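You operate a simulated robot arm through the tools that you are given. There is no shell and no other tool. Be economical: measure what you need, move in short steps, check, and stop when the job is done.

You run a simulated robot arm. Do the job below in one go: nothing can be reset, and whatever is moved stays where it is left.

## Task
Clamp the can in the black fixture, screw the grey knob tight into the cover, then unclamp.

Only the result counts: the job must be done as asked and must still hold three seconds after the hand-in. Knocking over, shifting, dropping, spilling or breaking anything else fails it. Lids that push on must go on centred and level and be pressed home; caps that screw on are set level and turned clockwise until they are tight.

## Robot
A 7-joint arm with a two-finger parallel gripper, fixed in place. Base frame: the origin is at the foot of the arm, x ahead of it, y to its left, z up; the work surface is at about z = 793. Readings come in mm, rad, newtons and seconds.
With the tool pointing down near the work surface it reaches from about 300 to 700 mm from the base axis. Its first joint turns from -1.152 to 1.152 rad. Payload 1.57 kg.
The tool frame sits at the grasp point between the pads (the TCP): z along the fingers, y along the line on which they close. The tips reach 30 mm beyond it. The gripper opens to 110 mm. The fingers are 24 mm wide and 12 mm thick; the gripper's body (48 by 112 mm) begins 78 mm behind the TCP.
Orientation is that of the tool frame in the base frame, as a unit quaternion [x, y, z, w]. With the fingers straight down and closing along the base's y, the tool's x points along the base's -x, its y along +y and its z along -z.

## Interface
- The arm moves only by the tool step_arm. Its argument "rows" is a list of rows, each a list of 3 entries, a list of its own where there are three numbers: the shift along the base's x, y, z in units of 200 mm (1.0 is 200 mm), then the turn, a rotation vector about the base's x, y, z in units of 90 degrees (1.0 is 90 degrees), then the finger opening in cm, from 0 to 11. In form: [[[tx, ty, tz], [ax, ay, az], hand], ...]. A call has 1 to 8 rows; each row is the pose to reach, as a shift and turn from the pose commanded when the call began. A call with a number of a shift or a turn outside -1 to 1 is refused whole. A row lasts 0.2 s, in which the tool goes at most 50 mm and 0.15 rad; a call with a longer step from one row to the next is refused whole, and so is a gripper value outside its range. A pose out of reach is approached as far as the arm can. The call stops where the force on the tool passes 40 N (or 10 N more than at its start, if that is more) or the arm is blocked; 0.2 s more then pass. Each finger travels about 108 mm/s and halts on what it meets, pressing with about 40 N; the grip force reading is that of the motor and also rises with nothing between the fingers. The clock runs only during rows and for 0.2 s after the last one: add rows that repeat a pose to give the fingers time. The reply holds the time, the measured pose of the TCP, the force on the tool along the base axes, the opening and the grip force, in the units named above and with some noise.
- Cameras (640 x 400 px; columns grow to the right, rows downward): "scene" is fixed at [140.3, -378.1, 1401.8]; the picture's right is [0.93, -0.36, 0.00], its down [-0.22, -0.56, -0.80] and it looks along [0.29, 0.75, -0.60] (base axes); focal length 341 px, centre (320, 200). "wrist" rides on the gripper at [-36, 0, -80] in the tool frame; the picture's right is [0.00, -1.00, 0.00], its down [0.97, 0.00, -0.24] and it looks along [0.24, 0.00, 0.97] (tool axes); focal length 218 px, centre (320, 200). There is no depth. A picture from a camera that has moved, and an enlarged one, comes with that camera's place and axes in the base frame and with its lens.
- capture(camera): a new picture of that camera. No time passes.
- close_up(camera, box): a new picture of the part [left, top, right, bottom] of that camera's present view, enlarged. No time passes.
- finish_job(): hands the job in; it is judged then, once.

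Go step by step. Nothing tells you positions but the pictures and the camera data: compare them with the known pose of the tool, close in by small moves and look again before you grip or let go. The budget is 120 turns and 76 pictures, counting those below and the enlarged ones. Unless the task says otherwise, let go and move clear before handing in, and close with one line.

The tools are called as name(argument=value, ...) on one line, values as JSON. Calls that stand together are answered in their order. step_arm: Moves the arm, as the interface text tells. Its arguments: {"type":"object","properties":{"rows":{"type":"array"}},"required":["rows"]} The other tools are called the same way: capture (camera) takes a picture; close_up (camera, box) takes an enlarged picture of a part of a camera's view; finish_job () hands the job in.

At the start:

```text
t: 0.0
tool_pos: [310.2, 156.9, 1167.1]
ee_rot: [-0.001, 1.0, 0.0, 0.001]
wrist_force: [-0.6, 0.6, -0.2]
opening: 109.9
finger_force: 0.0
```

scene: 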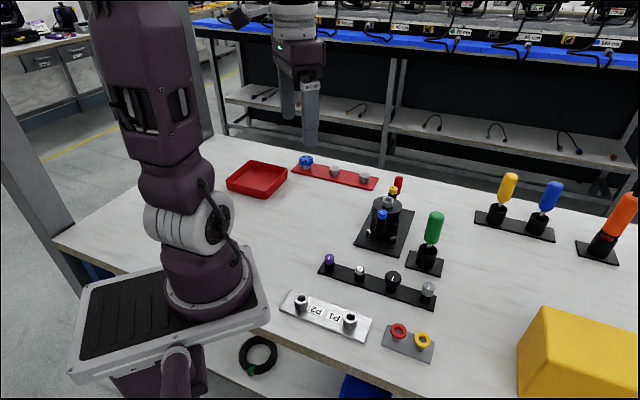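
wrist: 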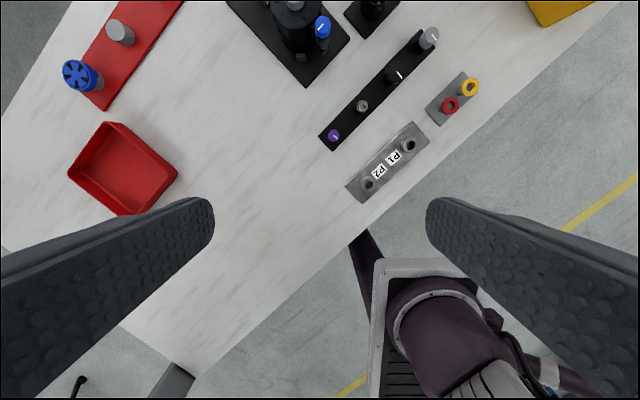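

I see a table with a black fixture in the middle, a black rail with knobs (purple, grey small, black, grey), and other items. I'll zoom in to identify the fixture, can and knob.

close_up(camera="scene", box=[340, 160, 460, 280])

close_up(camera="scene", box=[270, 240, 450, 360])

close_up(camera="scene", box=[220, 140, 400, 260])

```text
3.33 times, centred on (400, 220) of scene
camera zoom: at [140.3, -378.1, 1401.8], right [0.93, -0.36, 0.0], down [-0.22, -0.56, -0.8], along [0.29, 0.75, -0.6], focal length 1136 px, centre (53, 133)
```

zoom: 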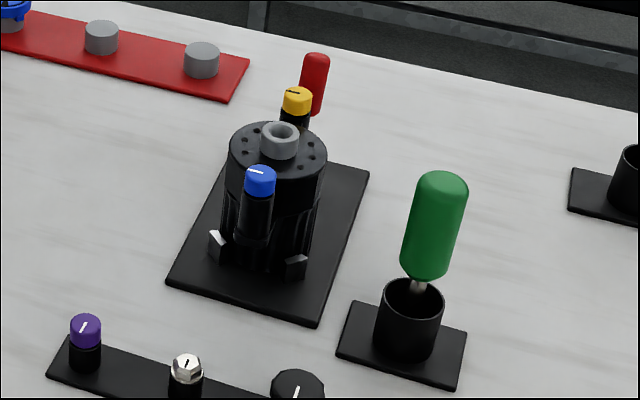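

```text
3.33 times, centred on (360, 300) of scene
camera zoom: at [140.3, -378.1, 1401.8], right [0.93, -0.36, 0.0], down [-0.22, -0.56, -0.8], along [0.29, 0.75, -0.6], focal length 1136 px, centre (187, -133)
```

zoom: 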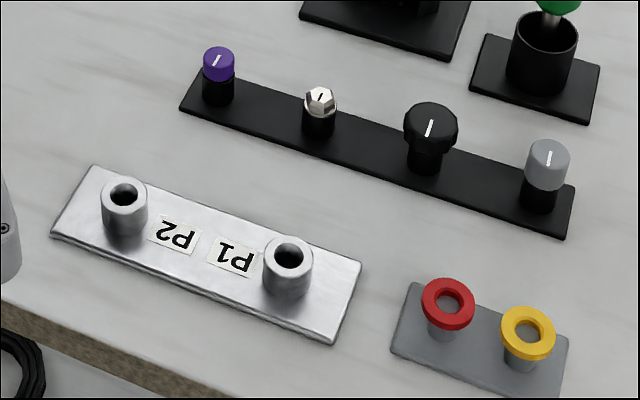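

```text
3.33 times, centred on (310, 200) of scene
camera zoom: at [140.3, -378.1, 1401.8], right [0.93, -0.36, 0.0], down [-0.22, -0.56, -0.8], along [0.29, 0.75, -0.6], focal length 1136 px, centre (353, 200)
```

zoom: 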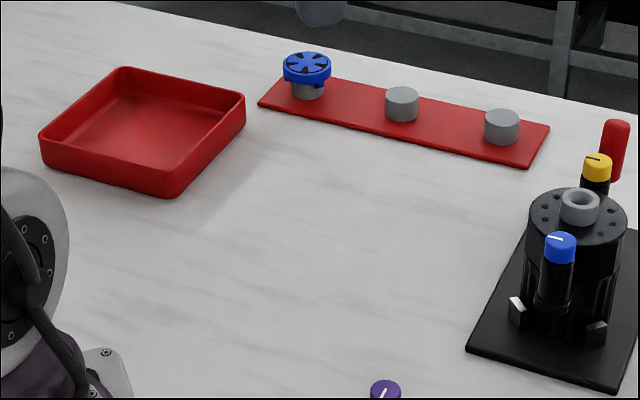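

The fixture holds a can with a grey socketed cover, and there is a red handle behind it. The grey knob is on the right end of the black rail. I'll move above the fixture for a better look.

step_arm(rows=[[[0.2, 0.03, 0], [0, 0, 0], 11], [[0.4, 0.06, 0], [0, 0, 0], 11], [[0.6, 0.09, 0], [0, 0, 0], 11], [[0.8, 0.12, 0], [0, 0, 0], 11], [[1.0, 0.15, 0], [0, 0, 0], 11], [[1.0, 0.15, 0], [0, 0, 0], 11]])

capture(camera="wrist")

capture(camera="scene")

```text
t: 1.4
tool_pos: [508.1, 186.3, 1167.5]
ee_rot: [0.0, 1.0, -0.001, 0.0]
wrist_force: [-0.3, -0.4, 0.0]
opening: 109.8
finger_force: 0.1
```

```text
70 pictures are left
camera wrist: at [545.0, 186.1, 1246.8], right [0.0, -1.0, 0.0], down [-0.97, 0.0, 0.24], along [-0.24, 0.0, -0.97], focal length 218 px, centre (320, 200)
```

wrist: 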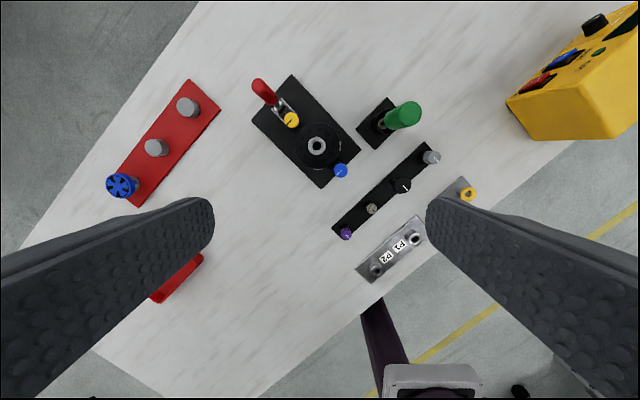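

```text
69 pictures are left
```

scene: 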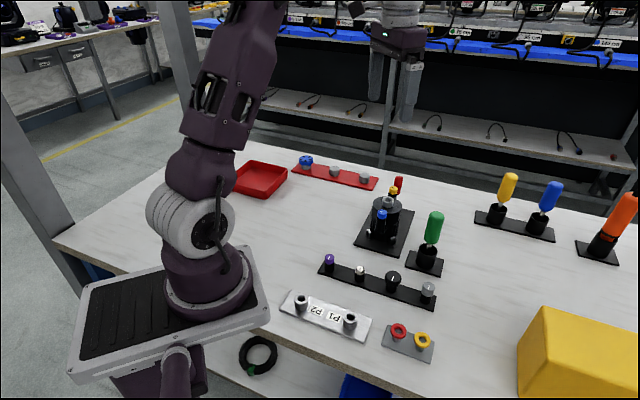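

close_up(camera="wrist", box=[240, 65, 370, 195])

close_up(camera="wrist", box=[320, 120, 480, 290])

close_up(camera="scene", box=[355, 170, 415, 250])

close_up(camera="wrist", box=[500, 0, 640, 150])

```text
3.08 times, centred on (305, 130) of wrist
camera zoom: at [545.0, 186.1, 1246.8], right [0.0, -1.0, 0.0], down [-0.97, 0.0, 0.24], along [-0.24, 0.0, -0.97], focal length 672 px, centre (366, 415)
```

zoom: 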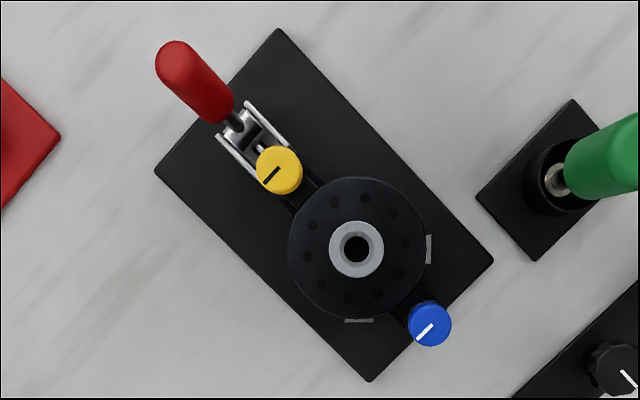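

```text
2.35 times, centred on (400, 205) of wrist
camera zoom: at [545.0, 186.1, 1246.8], right [0.0, -1.0, 0.0], down [-0.97, 0.0, 0.24], along [-0.24, 0.0, -0.97], focal length 514 px, centre (132, 188)
```

zoom: 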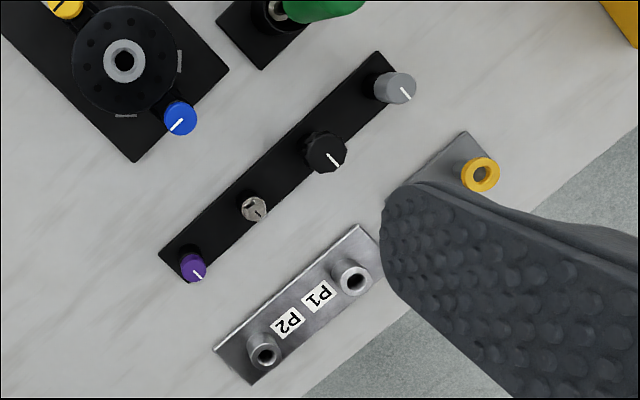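

```text
5.00 times, centred on (385, 210) of scene
camera zoom: at [140.3, -378.1, 1401.8], right [0.93, -0.36, 0.0], down [-0.22, -0.56, -0.8], along [0.29, 0.75, -0.6], focal length 1704 px, centre (-5, 150)
```

zoom: 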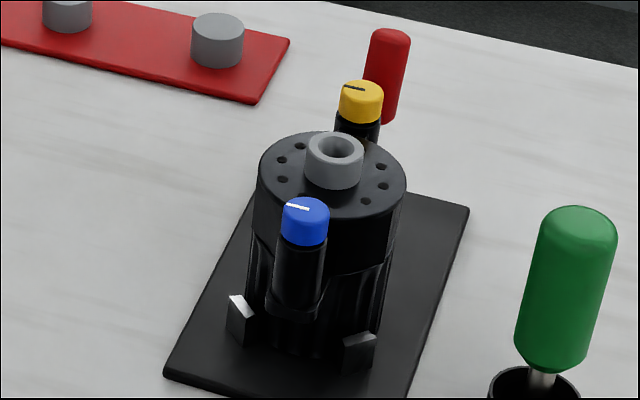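

```text
2.67 times, centred on (570, 75) of wrist
camera zoom: at [545.0, 186.1, 1246.8], right [0.0, -1.0, 0.0], down [-0.97, 0.0, 0.24], along [-0.24, 0.0, -0.97], focal length 582 px, centre (-347, 533)
```

zoom: 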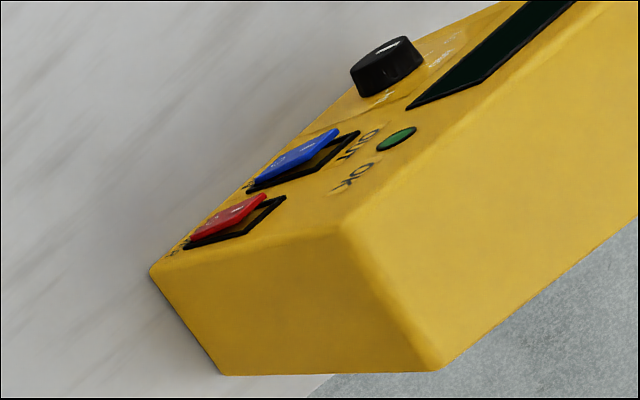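

The clamp is a toggle with a red handle at the far end (about x 610–640, y 260–280), and the cover socket is about (544, 191). I'll look at the toggle from the side with a tilted wrist before deciding which way it goes.

step_arm(rows=[[[0.08, -0.07, -0.13], [0.083, 0, 0], 11], [[0.16, -0.14, -0.26], [0.166, 0, 0], 11], [[0.24, -0.21, -0.39], [0.25, 0, 0], 11], [[0.32, -0.28, -0.52], [0.333, 0, 0], 11], [[0.4, -0.36, -0.65], [0.416, 0, 0], 11], [[0.46, -0.43, -0.785], [0.5, 0, 0], 11], [[0.46, -0.43, -0.785], [0.5, 0, 0], 11]])

capture(camera="wrist")

```text
t: 3.0
tool_pos: [602.7, 101.4, 1011.4]
ee_rot: [0.0, 0.924, 0.383, 0.001]
wrist_force: [-0.7, -0.2, -0.3]
opening: 110.2
finger_force: 0.0
```

```text
64 pictures are left
camera wrist: at [638.8, 44.4, 1066.8], right [0.0, -0.71, -0.71], down [-0.97, -0.17, 0.17], along [-0.24, 0.69, -0.69], focal length 218 px, centre (320, 200)
```

wrist: 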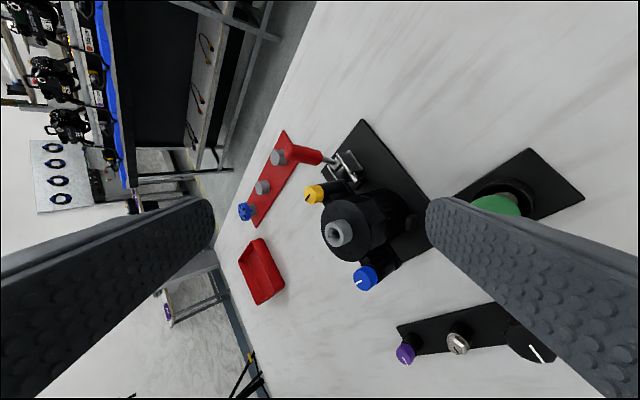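

close_up(camera="wrist", box=[280, 120, 440, 220])

```text
4.00 times, centred on (360, 170) of wrist
camera zoom: at [638.8, 44.4, 1066.8], right [0.0, -0.71, -0.71], down [-0.97, -0.17, 0.17], along [-0.24, 0.69, -0.69], focal length 873 px, centre (160, 320)
```

zoom: 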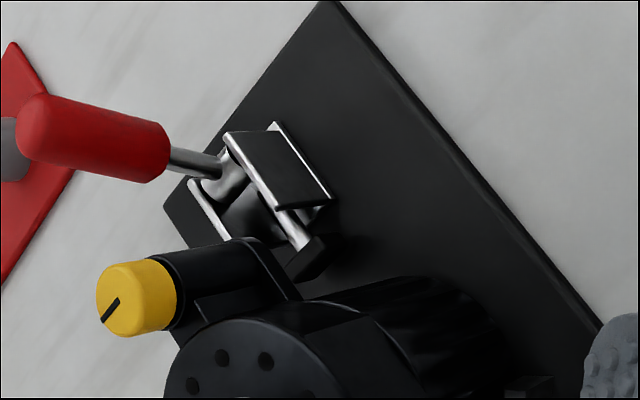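

The handle sticks up, leaning outward. I need a side view to see the plunger and its gap, so I'll go back to straight down and move round to the left side.

step_arm(rows=[[[-0.08, 0.17, 0.15], [-0.083, 0, 0], 11], [[-0.16, 0.35, 0.3], [-0.166, 0, 0], 11], [[-0.24, 0.54, 0.4], [-0.25, 0, 0], 11], [[-0.32, 0.73, 0.4], [-0.333, 0, 0], 11], [[-0.4, 0.92, 0.4], [-0.416, 0, 0], 11], [[-0.47, 1.0, 0.4], [-0.5, 0, 0], 11], [[-0.5, 1.0, 0.4], [-0.5, 0, 0], 11]])

step_arm(rows=[[[0, 0.03, 0], [0, 0, -0.083], 11], [[0, 0.07, 0], [0, 0, -0.166], 11], [[0, 0.1, 0], [0, 0, -0.25], 11], [[0, 0.13, 0], [0, 0, -0.333], 11], [[0, 0.17, 0], [0, 0, -0.416], 11], [[0, 0.2, 0], [0, 0, -0.5], 11], [[0, 0.2, 0], [0, 0, -0.5], 11]])

step_arm(rows=[[[0, 0, -0.05], [-0.06, -0.06, 0], 11], [[0, 0, -0.15], [-0.12, -0.12, 0], 11], [[0, 0, -0.25], [-0.18, -0.18, 0], 11], [[0, 0, -0.35], [-0.24, -0.24, 0], 11], [[0, 0, -0.45], [-0.3, -0.3, 0], 11], [[0, 0, -0.5], [-0.36, -0.36, 0], 11], [[0, 0, -0.6], [-0.42, -0.42, 0], 11], [[0, 0, -0.6], [-0.42, -0.42, 0], 11]])

capture(camera="wrist")

```text
t: 4.6
tool_pos: [500.4, 301.8, 1088.8]
ee_rot: [0.0, 1.0, 0.0, 0.001]
wrist_force: [-0.9, 0.3, -0.3]
opening: 110.1
finger_force: 0.1
```

```text
t: 6.2
tool_pos: [501.2, 340.3, 1089.8]
ee_rot: [0.384, 0.923, 0.0, 0.001]
wrist_force: [-0.5, -0.1, -1.1]
opening: 110.2
finger_force: 0.0
```

```text
t: 8.0
tool_pos: [499.9, 341.0, 969.2]
ee_rot: [0.341, 0.825, -0.171, 0.417]
wrist_force: [-0.6, -0.9, 0.9]
opening: 110.2
finger_force: 0.0
```

```text
62 pictures are left
camera wrist: at [470.0, 371.5, 1046.3], right [-0.71, -0.71, 0.0], down [-0.54, 0.54, -0.64], along [0.45, -0.45, -0.77], focal length 218 px, centre (320, 200)
```

wrist: 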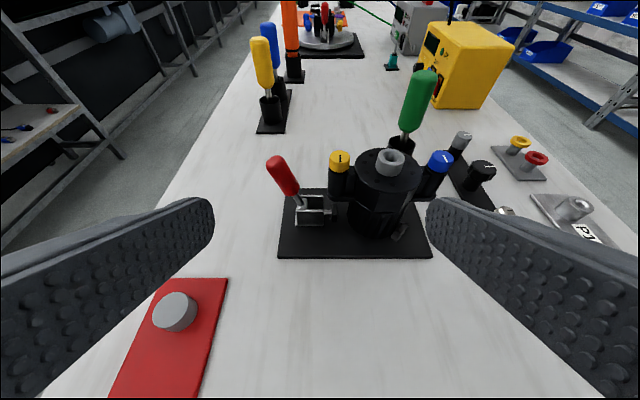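

close_up(camera="wrist", box=[255, 140, 435, 260])

```text
3.33 times, centred on (345, 200) of wrist
camera zoom: at [470.0, 371.5, 1046.3], right [-0.71, -0.71, 0.0], down [-0.54, 0.54, -0.64], along [0.45, -0.45, -0.77], focal length 728 px, centre (237, 200)
```

zoom: 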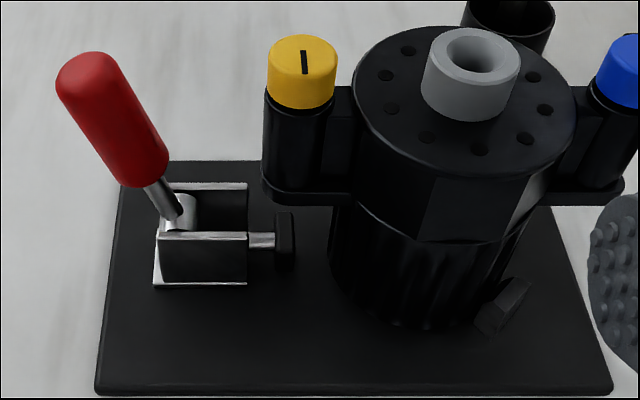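

The plunger is retracted, with a gap of about 12 mm to the can. The handle leans outward about 30° (tip near (635, 276, 890), pivot near (609, 257, 830)), so it has to swing in towards the can. I'll come down over it with the fingers either side and drag it.

step_arm(rows=[[[0, 0, 0.07], [0.06, 0.06, 0], 11], [[0, 0, 0.15], [0.12, 0.12, 0], 11], [[0, 0, 0.25], [0.18, 0.18, 0], 11], [[0, 0, 0.35], [0.24, 0.24, 0], 11], [[0, 0, 0.45], [0.3, 0.3, 0], 11], [[0, 0, 0.5], [0.36, 0.36, 0], 11], [[0, 0, 0.5], [0.42, 0.42, 0], 11]])

step_arm(rows=[[[0.05, -0.03, 0], [0, 0, 0.09], 11], [[0.12, -0.06, 0], [0, 0, 0.18], 11], [[0.19, -0.09, 0], [0, 0, 0.27], 11], [[0.26, -0.12, 0], [0, 0, 0.36], 11], [[0.33, -0.16, 0], [0, 0, 0.45], 11], [[0.4, -0.2, 0], [0, 0, 0.54], 11], [[0.47, -0.24, 0], [0, 0, 0.63], 11], [[0.54, -0.28, 0], [0, 0, 0.72], 11]])

step_arm(rows=[[[0.05, -0.02, 0], [0, 0, 0.09], 9], [[0.1, -0.03, 0], [0, 0, 0.18], 8], [[0.13, -0.05, 0], [0, 0, 0.28], 7], [[0.13, -0.05, 0], [0, 0, 0.28], 5]])

capture(camera="wrist")

```text
t: 9.6
tool_pos: [502.6, 340.2, 1068.6]
ee_rot: [0.383, 0.924, 0.0, 0.0]
wrist_force: [1.0, -0.3, 0.7]
opening: 109.8
finger_force: 0.2
```

```text
t: 11.4
tool_pos: [596.6, 277.9, 1074.3]
ee_rot: [-0.171, 0.985, 0.0, 0.001]
wrist_force: [-0.4, -0.4, 0.2]
opening: 110.2
finger_force: 0.0
out of reach, approached as far as the arm can: row 6, 7, 8
```

```text
refused: row 3 steps farther than a row can; nothing moved
```

```text
60 pictures are left
camera wrist: at [630.2, 289.9, 1154.5], right [0.34, -0.94, 0.0], down [-0.91, -0.33, 0.24], along [-0.23, -0.08, -0.97], focal length 218 px, centre (320, 200)
```

wrist: 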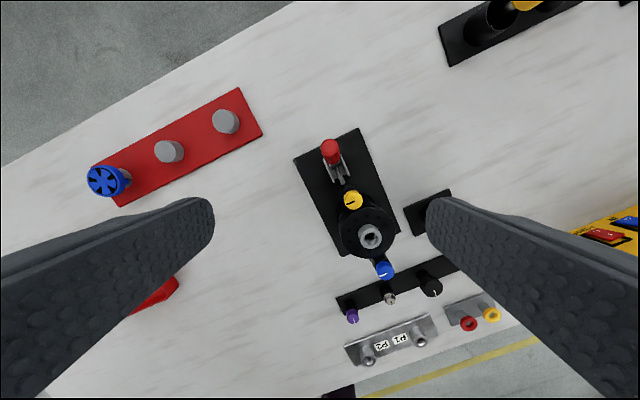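

At this height the reach is short, so I'll go lower and finish the yaw.

step_arm(rows=[[[0, 0, -0.15], [0, 0, 0.09], 9], [[0, 0, -0.3], [0, 0, 0.18], 8], [[0, 0, -0.45], [0, 0, 0.27], 7], [[0, 0, -0.6], [0, 0, 0.28], 6], [[0, 0, -0.6], [0, 0, 0.28], 5]])

capture(camera="wrist")

```text
t: 12.6
tool_pos: [593.7, 278.7, 955.7]
ee_rot: [-0.382, 0.924, 0.0, 0.0]
wrist_force: [0.6, -0.6, 0.2]
opening: 50.3
finger_force: 0.0
```

```text
59 pictures are left
camera wrist: at [620.4, 304.4, 1034.5], right [0.71, -0.71, 0.0], down [-0.69, -0.69, 0.24], along [-0.17, -0.17, -0.97], focal length 218 px, centre (320, 200)
```

wrist: 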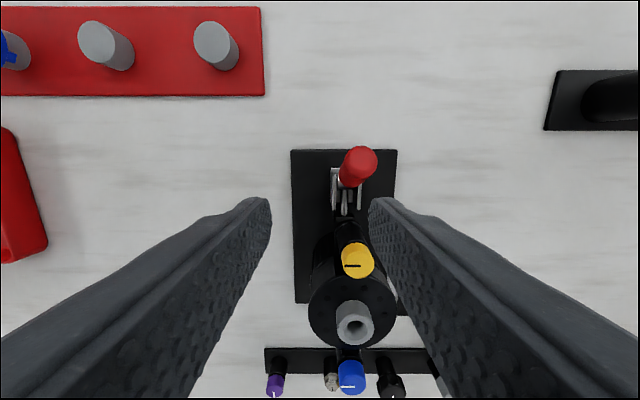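

Now the fixture axis lines up with the picture's vertical. I work the handle out to be near (629, 277) at grip height. I'll move over it and check before descending.

step_arm(rows=[[[0.09, -0.003, 0], [0, 0, 0], 5], [[0.176, -0.006, -0.05], [0, 0, 0], 5], [[0.176, -0.006, -0.05], [0, 0, 0], 5]])

capture(camera="wrist")

```text
t: 13.4
tool_pos: [623.6, 287.1, 952.3]
ee_rot: [-0.398, 0.917, -0.002, 0.006]
wrist_force: [-0.1, -1.0, -0.2]
opening: 50.0
finger_force: 0.1
out of reach, approached as far as the arm can: row 2
```

```text
58 pictures are left
camera wrist: at [647.7, 313.2, 1032.1], right [0.73, -0.68, 0.01], down [-0.67, -0.71, 0.23], along [-0.15, -0.17, -0.97], focal length 218 px, centre (320, 200)
```

wrist: 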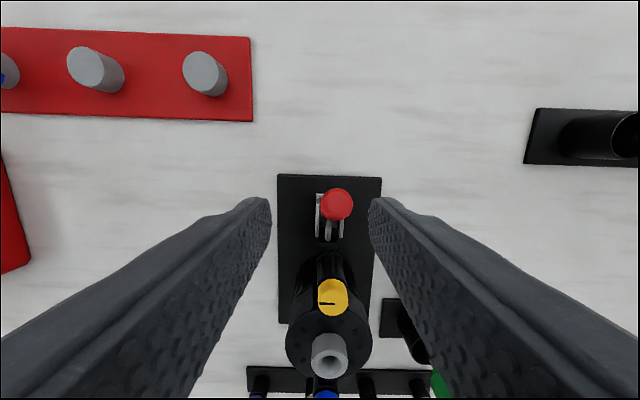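

step_arm(rows=[[[0.0, -0.02, -0.1], [0, 0, 0], 5], [[0.01, -0.04, -0.2], [0, 0, 0], 5], [[0.01, -0.04, -0.2], [0, 0, 0], 5]])

capture(camera="wrist")

```text
t: 14.2
tool_pos: [632.4, 269.3, 904.9]
ee_rot: [-0.383, 0.924, 0.0, 0.0]
wrist_force: [0.6, 0.4, -0.7]
opening: 50.1
finger_force: 0.0
```

```text
57 pictures are left
camera wrist: at [658.7, 295.7, 983.6], right [0.71, -0.71, 0.0], down [-0.69, -0.69, 0.24], along [-0.17, -0.17, -0.97], focal length 218 px, centre (320, 200)
```

wrist: 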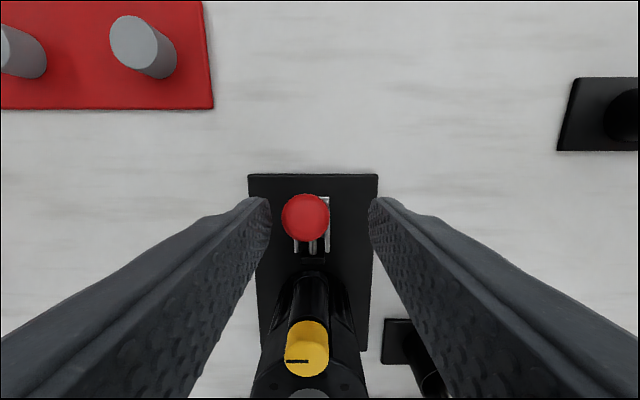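

The handle tip is about 6 mm off the tool centre sideways. I'll correct that, descend and close.

step_arm(rows=[[[-0.016, 0.03, 0], [0, 0, 0], 5], [[-0.016, 0.03, -0.1], [0, 0, 0], 5], [[-0.016, 0.03, -0.1], [0, 0, 0], 5]])

capture(camera="wrist")

```text
t: 15.0
tool_pos: [629.0, 275.7, 884.7]
ee_rot: [-0.383, 0.924, 0.0, 0.0]
wrist_force: [0.1, 0.2, 0.3]
opening: 50.3
finger_force: 0.2
```

```text
56 pictures are left
camera wrist: at [655.3, 301.5, 963.8], right [0.71, -0.71, 0.0], down [-0.69, -0.69, 0.24], along [-0.17, -0.17, -0.97], focal length 218 px, centre (320, 200)
```

wrist: 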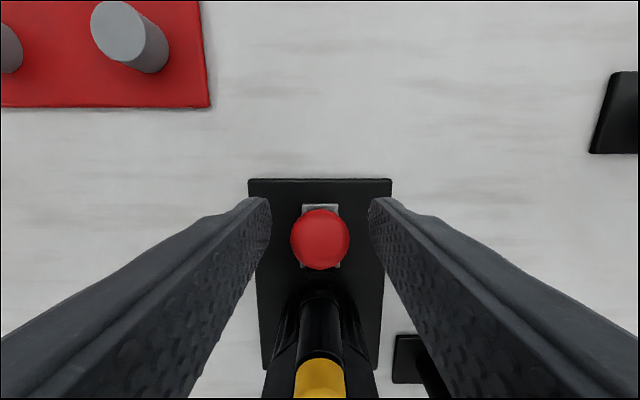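

step_arm(rows=[[[-0.016, 0.03, -0.1], [0, 0, 0], 3]])

step_arm(rows=[[[0, 0, 0], [0, 0, 0], 1.5], [[0, 0, 0], [0, 0, 0], 1.5], [[0, 0, 0], [0, 0, 0], 1.5]])

```text
t: 15.4
tool_pos: [627.4, 282.0, 863.0]
ee_rot: [-0.382, 0.924, -0.001, 0.002]
wrist_force: [2.3, -2.2, 3.3]
opening: 32.8
finger_force: 1.4
```

```text
t: 16.2
tool_pos: [627.7, 281.3, 862.9]
ee_rot: [-0.383, 0.924, -0.001, 0.001]
wrist_force: [16.2, -10.0, 0.8]
opening: 31.3
finger_force: 9.1
```

I repeated the shift by mistake, so the tool went 20 mm too low and the fingers touched the bracket. I'll open, back up to the earlier pose and check.

step_arm(rows=[[[0, 0, 0], [0, 0, 0], 5], [[0.016, -0.03, 0.1], [0, 0, 0], 5], [[0.016, -0.03, 0.1], [0, 0, 0], 5]])

capture(camera="wrist")

close_up(camera="scene", box=[340, 160, 460, 280])

```text
t: 17.0
tool_pos: [628.8, 274.5, 884.2]
ee_rot: [-0.382, 0.924, -0.001, 0.0]
wrist_force: [-0.3, -0.1, -0.3]
opening: 49.9
finger_force: 0.0
```

```text
55 pictures are left
camera wrist: at [655.4, 301.7, 963.3], right [0.71, -0.71, 0.0], down [-0.69, -0.69, 0.24], along [-0.17, -0.17, -0.97], focal length 218 px, centre (320, 200)
```

wrist: 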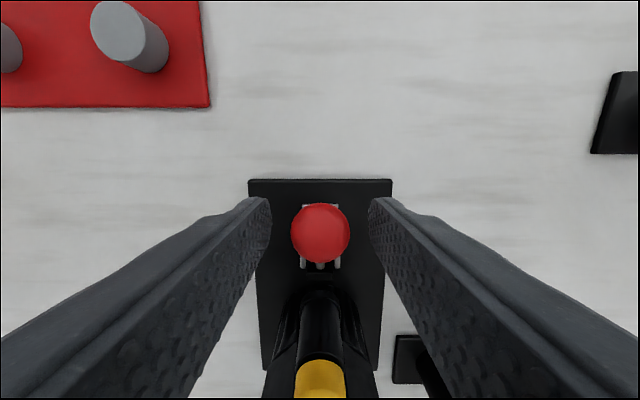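

```text
3.33 times, centred on (400, 220) of scene
camera zoom: at [140.3, -378.1, 1401.8], right [0.93, -0.36, 0.0], down [-0.22, -0.56, -0.8], along [0.29, 0.75, -0.6], focal length 1136 px, centre (53, 133)
```

zoom: 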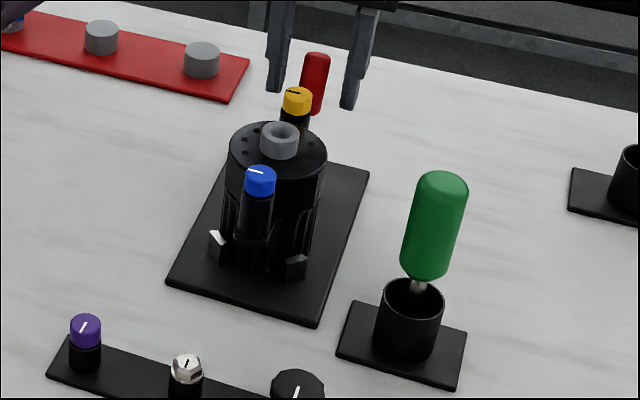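

Nothing shifted. I'll close on the handle with no other motion.

step_arm(rows=[[[0, 0, 0], [0, 0, 0], 3], [[0, 0, 0], [0, 0, 0], 1.5], [[0, 0, 0], [0, 0, 0], 1.5]])

```text
t: 17.8
tool_pos: [629.3, 277.6, 883.1]
ee_rot: [-0.382, 0.924, -0.001, 0.0]
wrist_force: [-1.7, -0.4, 0.4]
opening: 21.0
finger_force: 34.4
```

step_arm(rows=[[[-0.015, -0.015, 0.01], [0, 0, 0], 1.5], [[-0.0293, -0.0293, 0.019], [0, 0, 0], 1.5], [[-0.047, -0.047, 0.026], [0, 0, 0], 1.5], [[-0.065, -0.065, 0.032], [0, 0, 0], 1.5]])

close_up(camera="wrist", box=[220, 160, 420, 400])

```text
t: 18.8
tool_pos: [617.6, 264.0, 890.7]
ee_rot: [-0.382, 0.924, 0.001, 0.002]
wrist_force: [17.0, 16.4, -1.8]
opening: 21.0
finger_force: 34.9
```

```text
1.67 times, centred on (320, 280) of wrist
camera zoom: at [643.1, 289.4, 971.1], right [0.71, -0.71, 0.0], down [-0.69, -0.69, 0.24], along [-0.17, -0.17, -0.97], focal length 364 px, centre (320, 67)
```

zoom: 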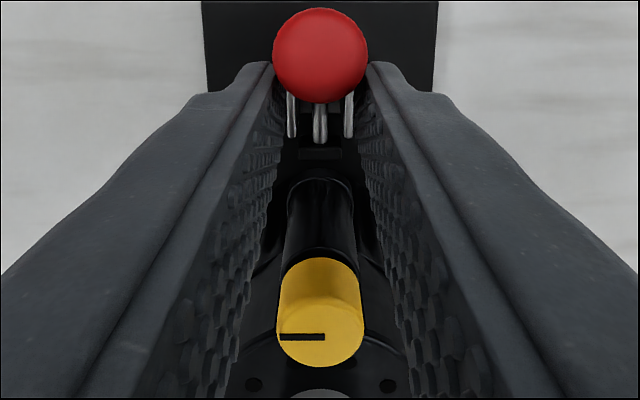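

The handle comes with the fingers against about 23 N. I'll continue along the arc.

step_arm(rows=[[[-0.018, -0.018, 0.004], [0, 0, 0], 1.5], [[-0.037, -0.037, 0.005], [0, 0, 0], 1.5], [[-0.037, -0.037, 0.005], [0, 0, 0], 1.5]])

capture(camera="wrist")

close_up(camera="scene", box=[340, 160, 460, 280])

```text
t: 19.6
tool_pos: [608.2, 255.8, 891.2]
ee_rot: [-0.382, 0.924, -0.001, -0.001]
wrist_force: [0.3, 0.0, -0.4]
opening: 15.0
finger_force: 0.1
```

```text
52 pictures are left
camera wrist: at [634.6, 281.1, 971.6], right [0.71, -0.71, 0.0], down [-0.69, -0.69, 0.24], along [-0.17, -0.17, -0.97], focal length 218 px, centre (320, 200)
```

wrist: 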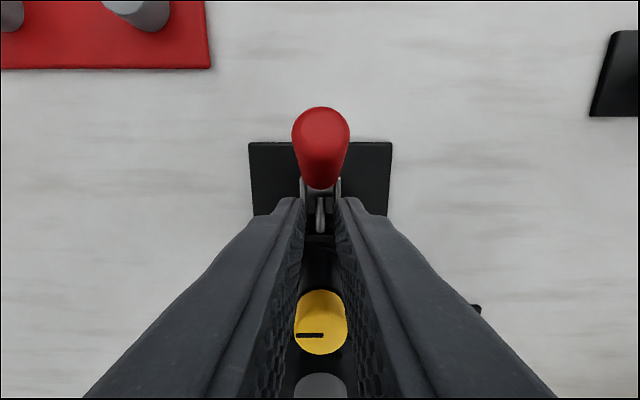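

```text
3.33 times, centred on (400, 220) of scene
camera zoom: at [140.3, -378.1, 1401.8], right [0.93, -0.36, 0.0], down [-0.22, -0.56, -0.8], along [0.29, 0.75, -0.6], focal length 1136 px, centre (53, 133)
```

zoom: 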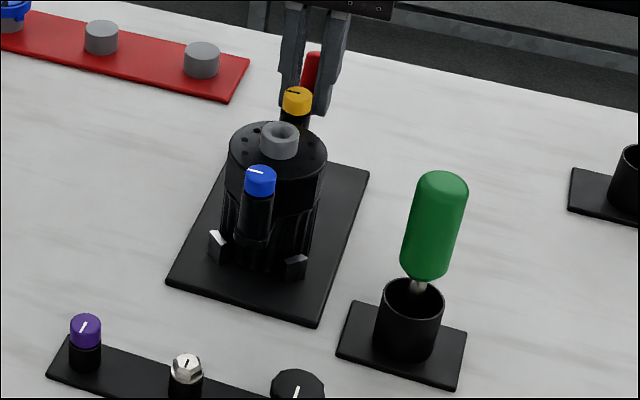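

The pads slipped off: the handle stayed at its old angle. I'll rise clear and look again at the handle's angle and the plunger.

step_arm(rows=[[[-0.05, -0.05, 0.1], [0, 0, 0], 3], [[-0.1, -0.1, 0.3], [0, 0, 0], 5], [[-0.1, -0.05, 0.4], [0, 0, 0], 8], [[-0.1, -0.05, 0.4], [0, 0, 0], 11]])

close_up(camera="wrist", box=[240, 100, 440, 300])

```text
t: 20.6
tool_pos: [589.9, 244.5, 970.2]
ee_rot: [-0.383, 0.924, 0.0, 0.0]
wrist_force: [-0.4, -0.9, 0.1]
opening: 109.9
finger_force: 0.0
```

```text
2.00 times, centred on (340, 200) of wrist
camera zoom: at [615.1, 270.3, 1050.5], right [0.71, -0.71, 0.0], down [-0.69, -0.69, 0.24], along [-0.17, -0.17, -0.97], focal length 436 px, centre (280, 200)
```

zoom: 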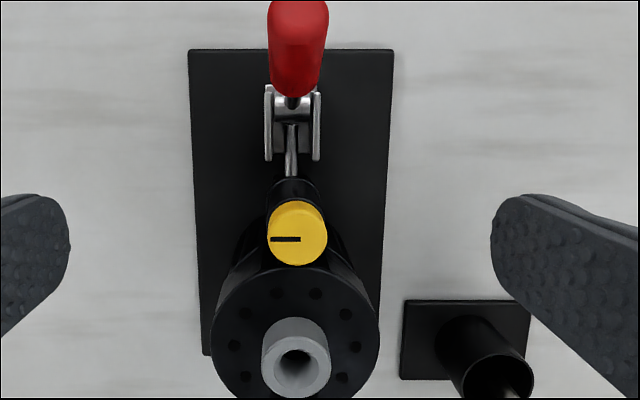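

close_up(camera="scene", box=[355, 170, 415, 250])

```text
5.00 times, centred on (385, 210) of scene
camera zoom: at [140.3, -378.1, 1401.8], right [0.93, -0.36, 0.0], down [-0.22, -0.56, -0.8], along [0.29, 0.75, -0.6], focal length 1704 px, centre (-5, 150)
```

zoom: 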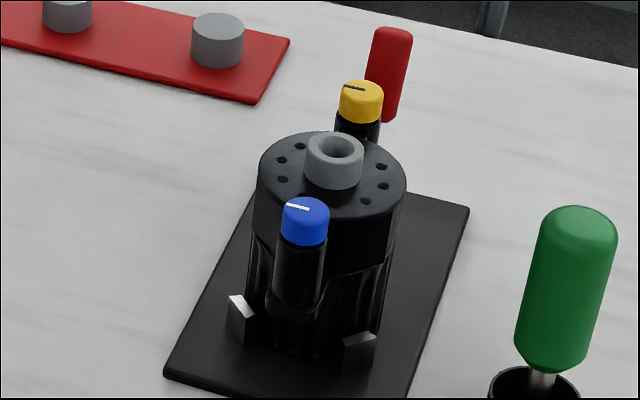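

The handle takes a firm push, and friction alone isn't enough. I'll hook it from behind with one open finger, the tool yawed so the other finger passes beside the can, and push it inward.

step_arm(rows=[[[0.01, 0, 0], [0, 0, -0.085], 11], [[0.03, 0, 0], [0, 0, -0.17], 11], [[0.05, 0, 0], [0, 0, -0.255], 11], [[0.07, 0, 0], [0, 0, -0.34], 11], [[0.09, 0, 0], [0, 0, -0.425], 11], [[0.11, 0, 0], [0, 0, -0.51], 11], [[0.13, 0, 0], [0, 0, -0.59], 11], [[0.15, -0.02, 0], [0, 0, -0.667], 11]])

step_arm(rows=[[[0.05, -0.01, -0.15], [0, 0, 0], 11], [[0.05, -0.01, -0.15], [0, 0, 0], 11]])

capture(camera="wrist")

```text
t: 22.4
tool_pos: [619.6, 241.1, 972.1]
ee_rot: [0.132, 0.991, 0.0, -0.001]
wrist_force: [0.0, -0.1, -0.4]
opening: 110.1
finger_force: 0.0
```

```text
t: 23.0
tool_pos: [631.1, 238.0, 941.0]
ee_rot: [0.131, 0.991, 0.0, 0.0]
wrist_force: [-0.2, -0.6, 0.1]
opening: 109.6
finger_force: 0.1
```

```text
48 pictures are left
camera wrist: at [665.3, 229.6, 1020.5], right [-0.26, -0.97, 0.0], down [-0.94, 0.25, 0.24], along [-0.23, 0.06, -0.97], focal length 218 px, centre (320, 200)
```

wrist: 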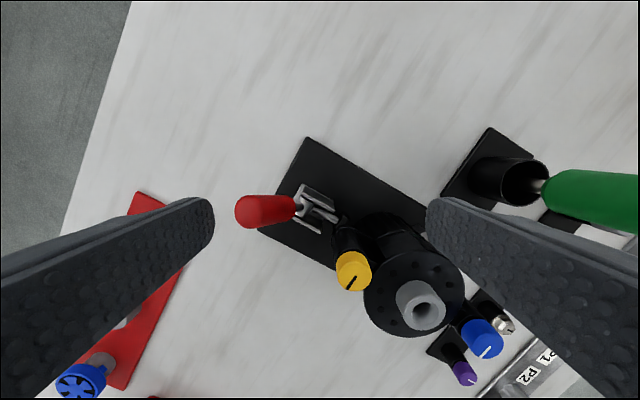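

The finger is just about tangent to the handle tip. I'll move 6 mm further out, descend to about z 905, then check.

step_arm(rows=[[[0.008, 0.03, 0], [0, 0, 0], 11], [[0.008, 0.03, -0.1], [0, 0, 0], 11], [[0.008, 0.03, -0.18], [0, 0, 0], 11], [[0.008, 0.03, -0.18], [0, 0, 0], 11]])

capture(camera="wrist")

```text
t: 24.0
tool_pos: [631.5, 245.7, 905.9]
ee_rot: [0.13, 0.991, 0.0, 0.0]
wrist_force: [0.0, 0.8, 0.3]
opening: 109.7
finger_force: 0.0
```

```text
47 pictures are left
camera wrist: at [665.8, 235.9, 985.7], right [-0.26, -0.97, 0.0], down [-0.94, 0.25, 0.24], along [-0.23, 0.06, -0.97], focal length 218 px, centre (320, 200)
```

wrist: 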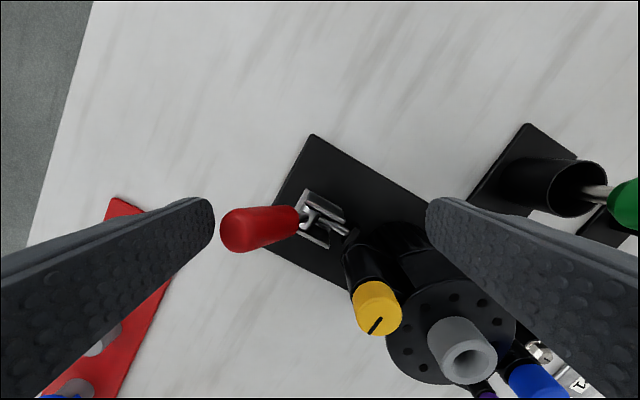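

step_arm(rows=[[[-0.014, -0.014, 0], [0, 0, 0], 11], [[-0.028, -0.028, 0], [0, 0, 0], 11], [[-0.042, -0.042, 0], [0, 0, 0], 11], [[-0.056, -0.056, 0], [0, 0, 0], 11]])

capture(camera="wrist")

```text
t: 25.0
tool_pos: [620.8, 233.5, 905.7]
ee_rot: [0.131, 0.991, 0.002, 0.0]
wrist_force: [2.8, 4.3, -0.3]
opening: 110.1
finger_force: 0.1
```

```text
46 pictures are left
camera wrist: at [655.1, 225.1, 986.1], right [-0.26, -0.97, 0.0], down [-0.94, 0.25, 0.24], along [-0.23, 0.06, -0.97], focal length 218 px, centre (320, 200)
```

wrist: 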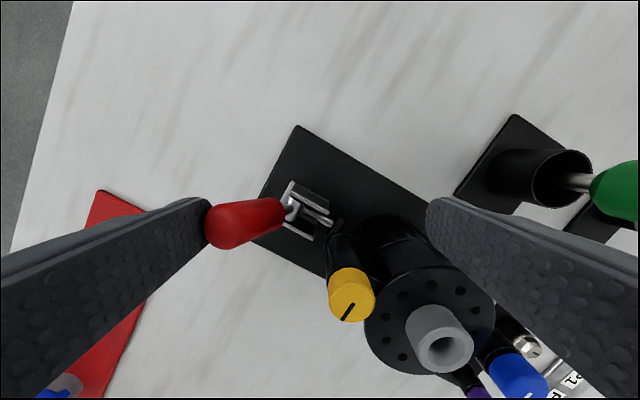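

Contact is made, with low force so far. I'll keep pushing inward in small steps.

step_arm(rows=[[[-0.014, -0.014, 0], [0, 0, 0], 11], [[-0.028, -0.028, 0], [0, 0, 0], 11], [[-0.042, -0.042, 0], [0, 0, 0], 11], [[-0.056, -0.056, 0], [0, 0, 0], 11]])

capture(camera="wrist")

```text
t: 25.6
tool_pos: [615.3, 235.3, 907.5]
ee_rot: [0.13, 0.992, 0.008, 0.005]
wrist_force: [4.3, 10.6, -1.2]
opening: 110.1
finger_force: 0.1
stopped in row 3: the force on the tool passed its limit (the readings are from after the stop); the commanded pose is now the measured one
```

```text
45 pictures are left
camera wrist: at [650.3, 224.7, 987.8], right [-0.26, -0.97, -0.02], down [-0.94, 0.25, 0.23], along [-0.22, 0.08, -0.97], focal length 218 px, centre (320, 200)
```

wrist: 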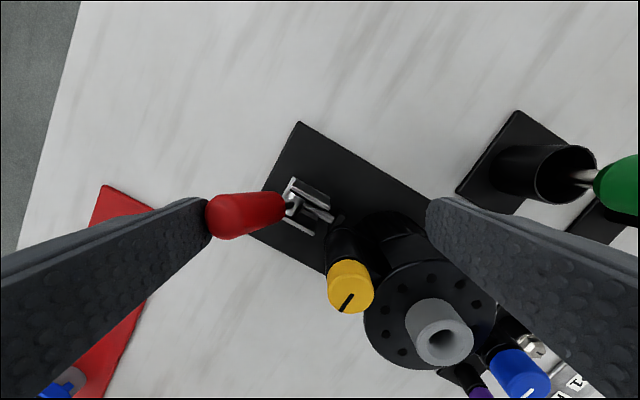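

The handle meets a hard stop inward at about 40 N, and earlier it crept slightly outward. The pivot sits above the plunger, so pulling the handle outward and down must drive the plunger forward. I'll back off and try pushing it outward from its inner side.

step_arm(rows=[[[0.02, 0.02, 0], [0, 0, 0], 11], [[0.02, 0.02, 0.15], [0, 0, 0], 11], [[0.0, 0.0, 0.3], [0, 0, 0], 11], [[0.0, 0.0, 0.3], [0, 0, 0], 11]])

step_arm(rows=[[[-0.02, 0, 0], [0, 0, 0.085], 9], [[-0.04, 0, 0], [0, 0, 0.17], 7], [[-0.06, 0, 0], [0, 0, 0.255], 5], [[-0.06, 0.02, 0], [0, 0, 0.34], 3], [[-0.06, 0.04, 0], [0, 0, 0.425], 1], [[-0.06, 0.05, 0], [0, 0, 0.51], 0], [[-0.06, 0.05, 0], [0, 0, 0.59], 0], [[-0.06, 0.05, 0], [0, 0, 0.667], 0]])

capture(camera="wrist")

```text
t: 26.6
tool_pos: [615.5, 234.4, 967.4]
ee_rot: [0.13, 0.992, 0.006, 0.004]
wrist_force: [1.1, 0.7, 0.0]
opening: 110.0
finger_force: 0.0
```

```text
t: 28.4
tool_pos: [604.4, 243.3, 967.1]
ee_rot: [-0.384, 0.923, 0.008, 0.0]
wrist_force: [0.3, -0.4, -0.6]
opening: 0.0
finger_force: 21.3
```

```text
44 pictures are left
camera wrist: at [629.6, 268.0, 1047.8], right [0.71, -0.7, -0.01], down [-0.68, -0.69, 0.23], along [-0.17, -0.16, -0.97], focal length 218 px, centre (320, 200)
```

wrist: 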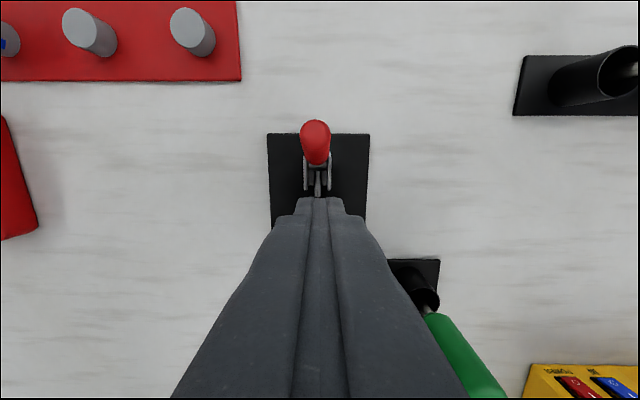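

step_arm(rows=[[[0.017, 0.052, 0], [0, 0, 0], 0], [[0.017, 0.052, -0.15], [0, 0, 0], 0], [[0.017, 0.052, -0.3], [0, 0, 0], 0], [[0.017, 0.052, -0.31], [0, 0, 0], 0]])

step_arm(rows=[[[0.015, 0.015, 0], [0, 0, 0], 0], [[0.03, 0.03, 0], [0, 0, 0], 0], [[0.045, 0.045, 0], [0, 0, 0], 0], [[0.06, 0.06, 0], [0, 0, 0], 0], [[0.075, 0.075, 0], [0, 0, 0], 0]])

capture(camera="wrist")

```text
t: 29.4
tool_pos: [607.2, 252.9, 906.1]
ee_rot: [-0.384, 0.923, 0.007, 0.001]
wrist_force: [0.2, 0.1, -0.3]
opening: 0.0
finger_force: 21.7
```

```text
t: 30.6
tool_pos: [621.6, 269.3, 904.8]
ee_rot: [-0.384, 0.923, 0.007, 0.0]
wrist_force: [0.6, -1.0, 0.1]
opening: 0.1
finger_force: 21.4
```

```text
43 pictures are left
camera wrist: at [647.9, 292.9, 985.3], right [0.71, -0.71, -0.01], down [-0.68, -0.69, 0.23], along [-0.17, -0.16, -0.97], focal length 218 px, centre (320, 200)
```

wrist: 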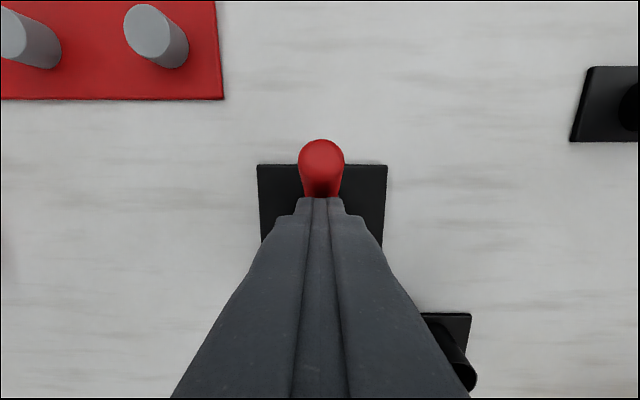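

The handle moves outward freely, so this is the right direction. I'll go on outward and down.

step_arm(rows=[[[0.015, 0.015, -0.02], [0, 0, 0], 0], [[0.03, 0.03, -0.04], [0, 0, 0], 0], [[0.045, 0.045, -0.06], [0, 0, 0], 0], [[0.06, 0.06, -0.08], [0, 0, 0], 0], [[0.06, 0.06, -0.08], [0, 0, 0], 0]])

capture(camera="wrist")

close_up(camera="scene", box=[340, 160, 460, 280])

```text
t: 31.9
tool_pos: [622.7, 278.5, 886.1]
ee_rot: [-0.393, 0.92, 0.004, -0.013]
wrist_force: [0.1, 0.2, 0.1]
opening: 0.0
finger_force: 21.3
out of reach, approached as far as the arm can: row 3, 4, 5
```

```text
42 pictures are left
camera wrist: at [650.3, 305.1, 965.7], right [0.72, -0.69, -0.02], down [-0.66, -0.7, 0.26], along [-0.19, -0.18, -0.97], focal length 218 px, centre (320, 200)
```

wrist: 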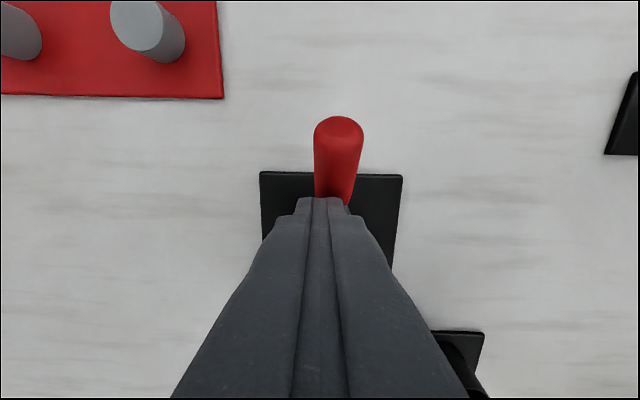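

```text
3.33 times, centred on (400, 220) of scene
camera zoom: at [140.3, -378.1, 1401.8], right [0.93, -0.36, 0.0], down [-0.22, -0.56, -0.8], along [0.29, 0.75, -0.6], focal length 1136 px, centre (53, 133)
```

zoom: 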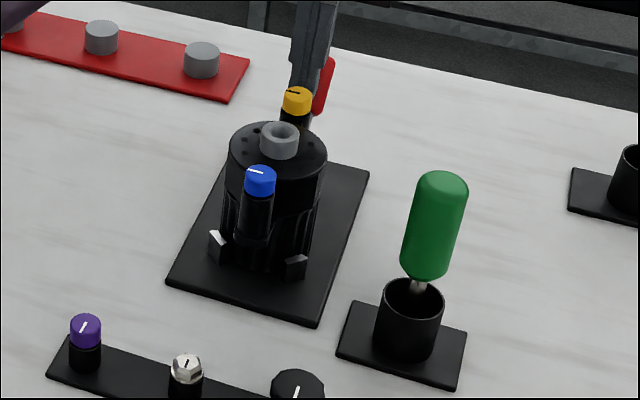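

The arm is at the edge of its reach. I'll tilt the tool outward so the fingertips keep pushing the handle down.

step_arm(rows=[[[-0.035, -0.035, 0], [0.06, -0.06, 0], 0], [[-0.035, -0.035, 0], [0.12, -0.12, 0], 0], [[-0.035, -0.035, 0], [0.18, -0.18, 0], 0], [[-0.035, -0.035, 0], [0.236, -0.236, 0], 0], [[-0.035, -0.035, -0.02], [0.236, -0.236, 0], 0]])

capture(camera="wrist")

```text
t: 33.0
tool_pos: [627.2, 273.7, 884.3]
ee_rot: [-0.372, 0.89, 0.106, 0.24]
wrist_force: [-0.6, 0.3, -0.1]
opening: 0.2
finger_force: 21.0
out of reach, approached as far as the arm can: row 1
```

```text
40 pictures are left
camera wrist: at [621.3, 266.0, 972.6], right [0.71, -0.7, -0.01], down [-0.68, -0.68, -0.28], along [0.19, 0.21, -0.96], focal length 218 px, centre (320, 200)
```

wrist: 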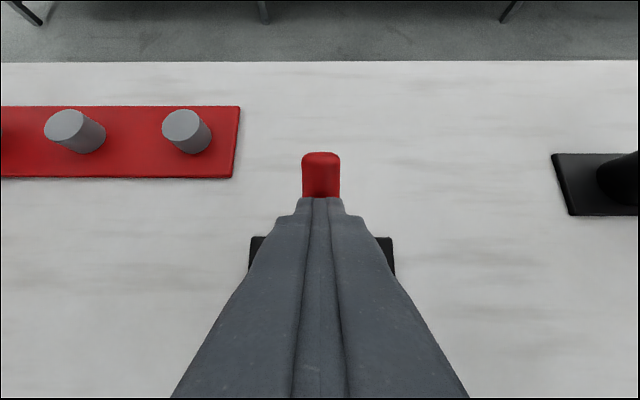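

step_arm(rows=[[[0.01, 0.01, -0.03], [0, 0, 0], 0], [[0.02, 0.02, -0.06], [0, 0, 0], 0], [[0.03, 0.03, -0.09], [0, 0, 0], 0], [[0.03, 0.03, -0.12], [0, 0, 0], 0], [[0.03, 0.03, -0.12], [0, 0, 0], 0]])

capture(camera="wrist")

close_up(camera="scene", box=[340, 160, 460, 280])

```text
t: 34.2
tool_pos: [632.2, 280.3, 861.6]
ee_rot: [-0.372, 0.891, 0.106, 0.239]
wrist_force: [-0.9, -0.2, 0.0]
opening: 0.2
finger_force: 21.4
```

```text
39 pictures are left
camera wrist: at [627.4, 272.5, 948.9], right [0.71, -0.7, -0.01], down [-0.67, -0.68, -0.28], along [0.19, 0.21, -0.96], focal length 218 px, centre (320, 200)
```

wrist: 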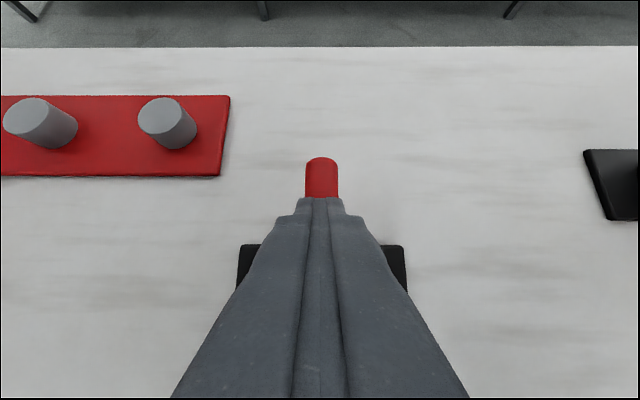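

```text
3.33 times, centred on (400, 220) of scene
camera zoom: at [140.3, -378.1, 1401.8], right [0.93, -0.36, 0.0], down [-0.22, -0.56, -0.8], along [0.29, 0.75, -0.6], focal length 1136 px, centre (53, 133)
```

zoom: 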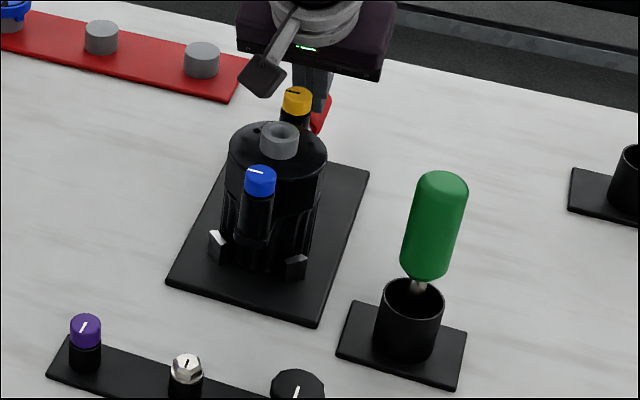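

step_arm(rows=[[[0, 0, -0.02], [0, 0, 0], 0], [[0, 0, -0.04], [0, 0, 0], 0], [[0, 0, -0.06], [0, 0, 0], 0], [[0, 0, -0.06], [0, 0, 0], 0]])

close_up(camera="scene", box=[355, 170, 415, 250])

```text
t: 35.1
tool_pos: [633.5, 279.2, 852.3]
ee_rot: [-0.371, 0.891, 0.105, 0.239]
wrist_force: [-16.8, -9.3, 21.0]
opening: 0.1
finger_force: 21.7
stopped in row 4: the force on the tool passed its limit (the readings are from after the stop); the commanded pose is now the measured one
```

```text
5.00 times, centred on (385, 210) of scene
camera zoom: at [139.5, -378.5, 1401.8], right [0.93, -0.36, 0.0], down [-0.22, -0.56, -0.8], along [0.29, 0.75, -0.6], focal length 1704 px, centre (-5, 150)
```

zoom: 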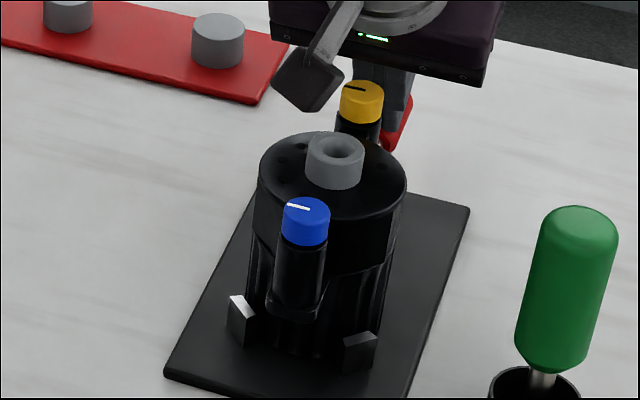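

The handle reached its end stop. I'll back away and check from the side that the plunger now bears on the can.

step_arm(rows=[[[-0.01, -0.01, 0.1], [0, 0, 0], 0], [[-0.03, -0.03, 0.25], [-0.06, 0.06, 0], 0], [[-0.06, -0.06, 0.4], [-0.12, 0.12, 0], 0], [[-0.1, -0.1, 0.55], [-0.18, 0.18, 0], 0], [[-0.1, -0.1, 0.6], [-0.236, 0.236, 0], 0]])

step_arm(rows=[[[-0.06, 0.03, 0], [-0.06, -0.06, 0], 3], [[-0.12, 0.06, 0], [-0.12, -0.12, 0], 5], [[-0.2, 0.1, 0], [-0.18, -0.18, 0], 7], [[-0.28, 0.16, 0], [-0.24, -0.24, 0], 9], [[-0.36, 0.22, -0.05], [-0.3, -0.3, 0], 11], [[-0.44, 0.26, -0.1], [-0.36, -0.36, 0], 11], [[-0.44, 0.28, -0.15], [-0.42, -0.42, 0], 11], [[-0.44, 0.28, -0.15], [-0.42, -0.42, 0], 11]])

capture(camera="wrist")

```text
t: 36.3
tool_pos: [613.9, 260.9, 972.5]
ee_rot: [-0.383, 0.924, 0.007, 0.0]
wrist_force: [-0.1, 0.2, 0.1]
opening: 0.0
finger_force: 21.2
```

```text
t: 38.1
tool_pos: [525.0, 316.0, 942.9]
ee_rot: [-0.345, 0.827, -0.409, 0.173]
wrist_force: [-0.6, -0.6, 0.2]
opening: 110.0
finger_force: 0.0
```

```text
36 pictures are left
camera wrist: at [505.3, 385.6, 991.7], right [0.43, -0.43, 0.8], down [-0.82, -0.56, 0.14], along [0.38, -0.71, -0.59], focal length 218 px, centre (320, 200)
```

wrist: 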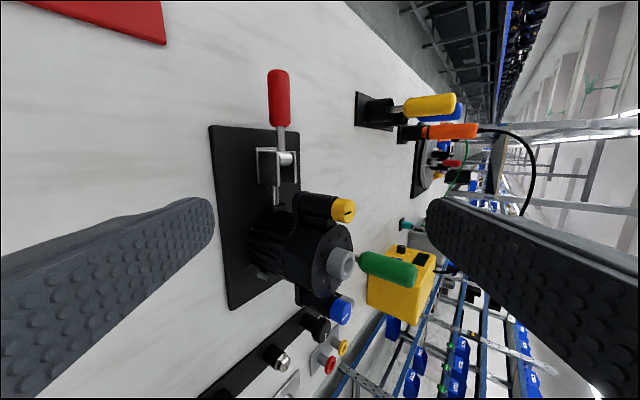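

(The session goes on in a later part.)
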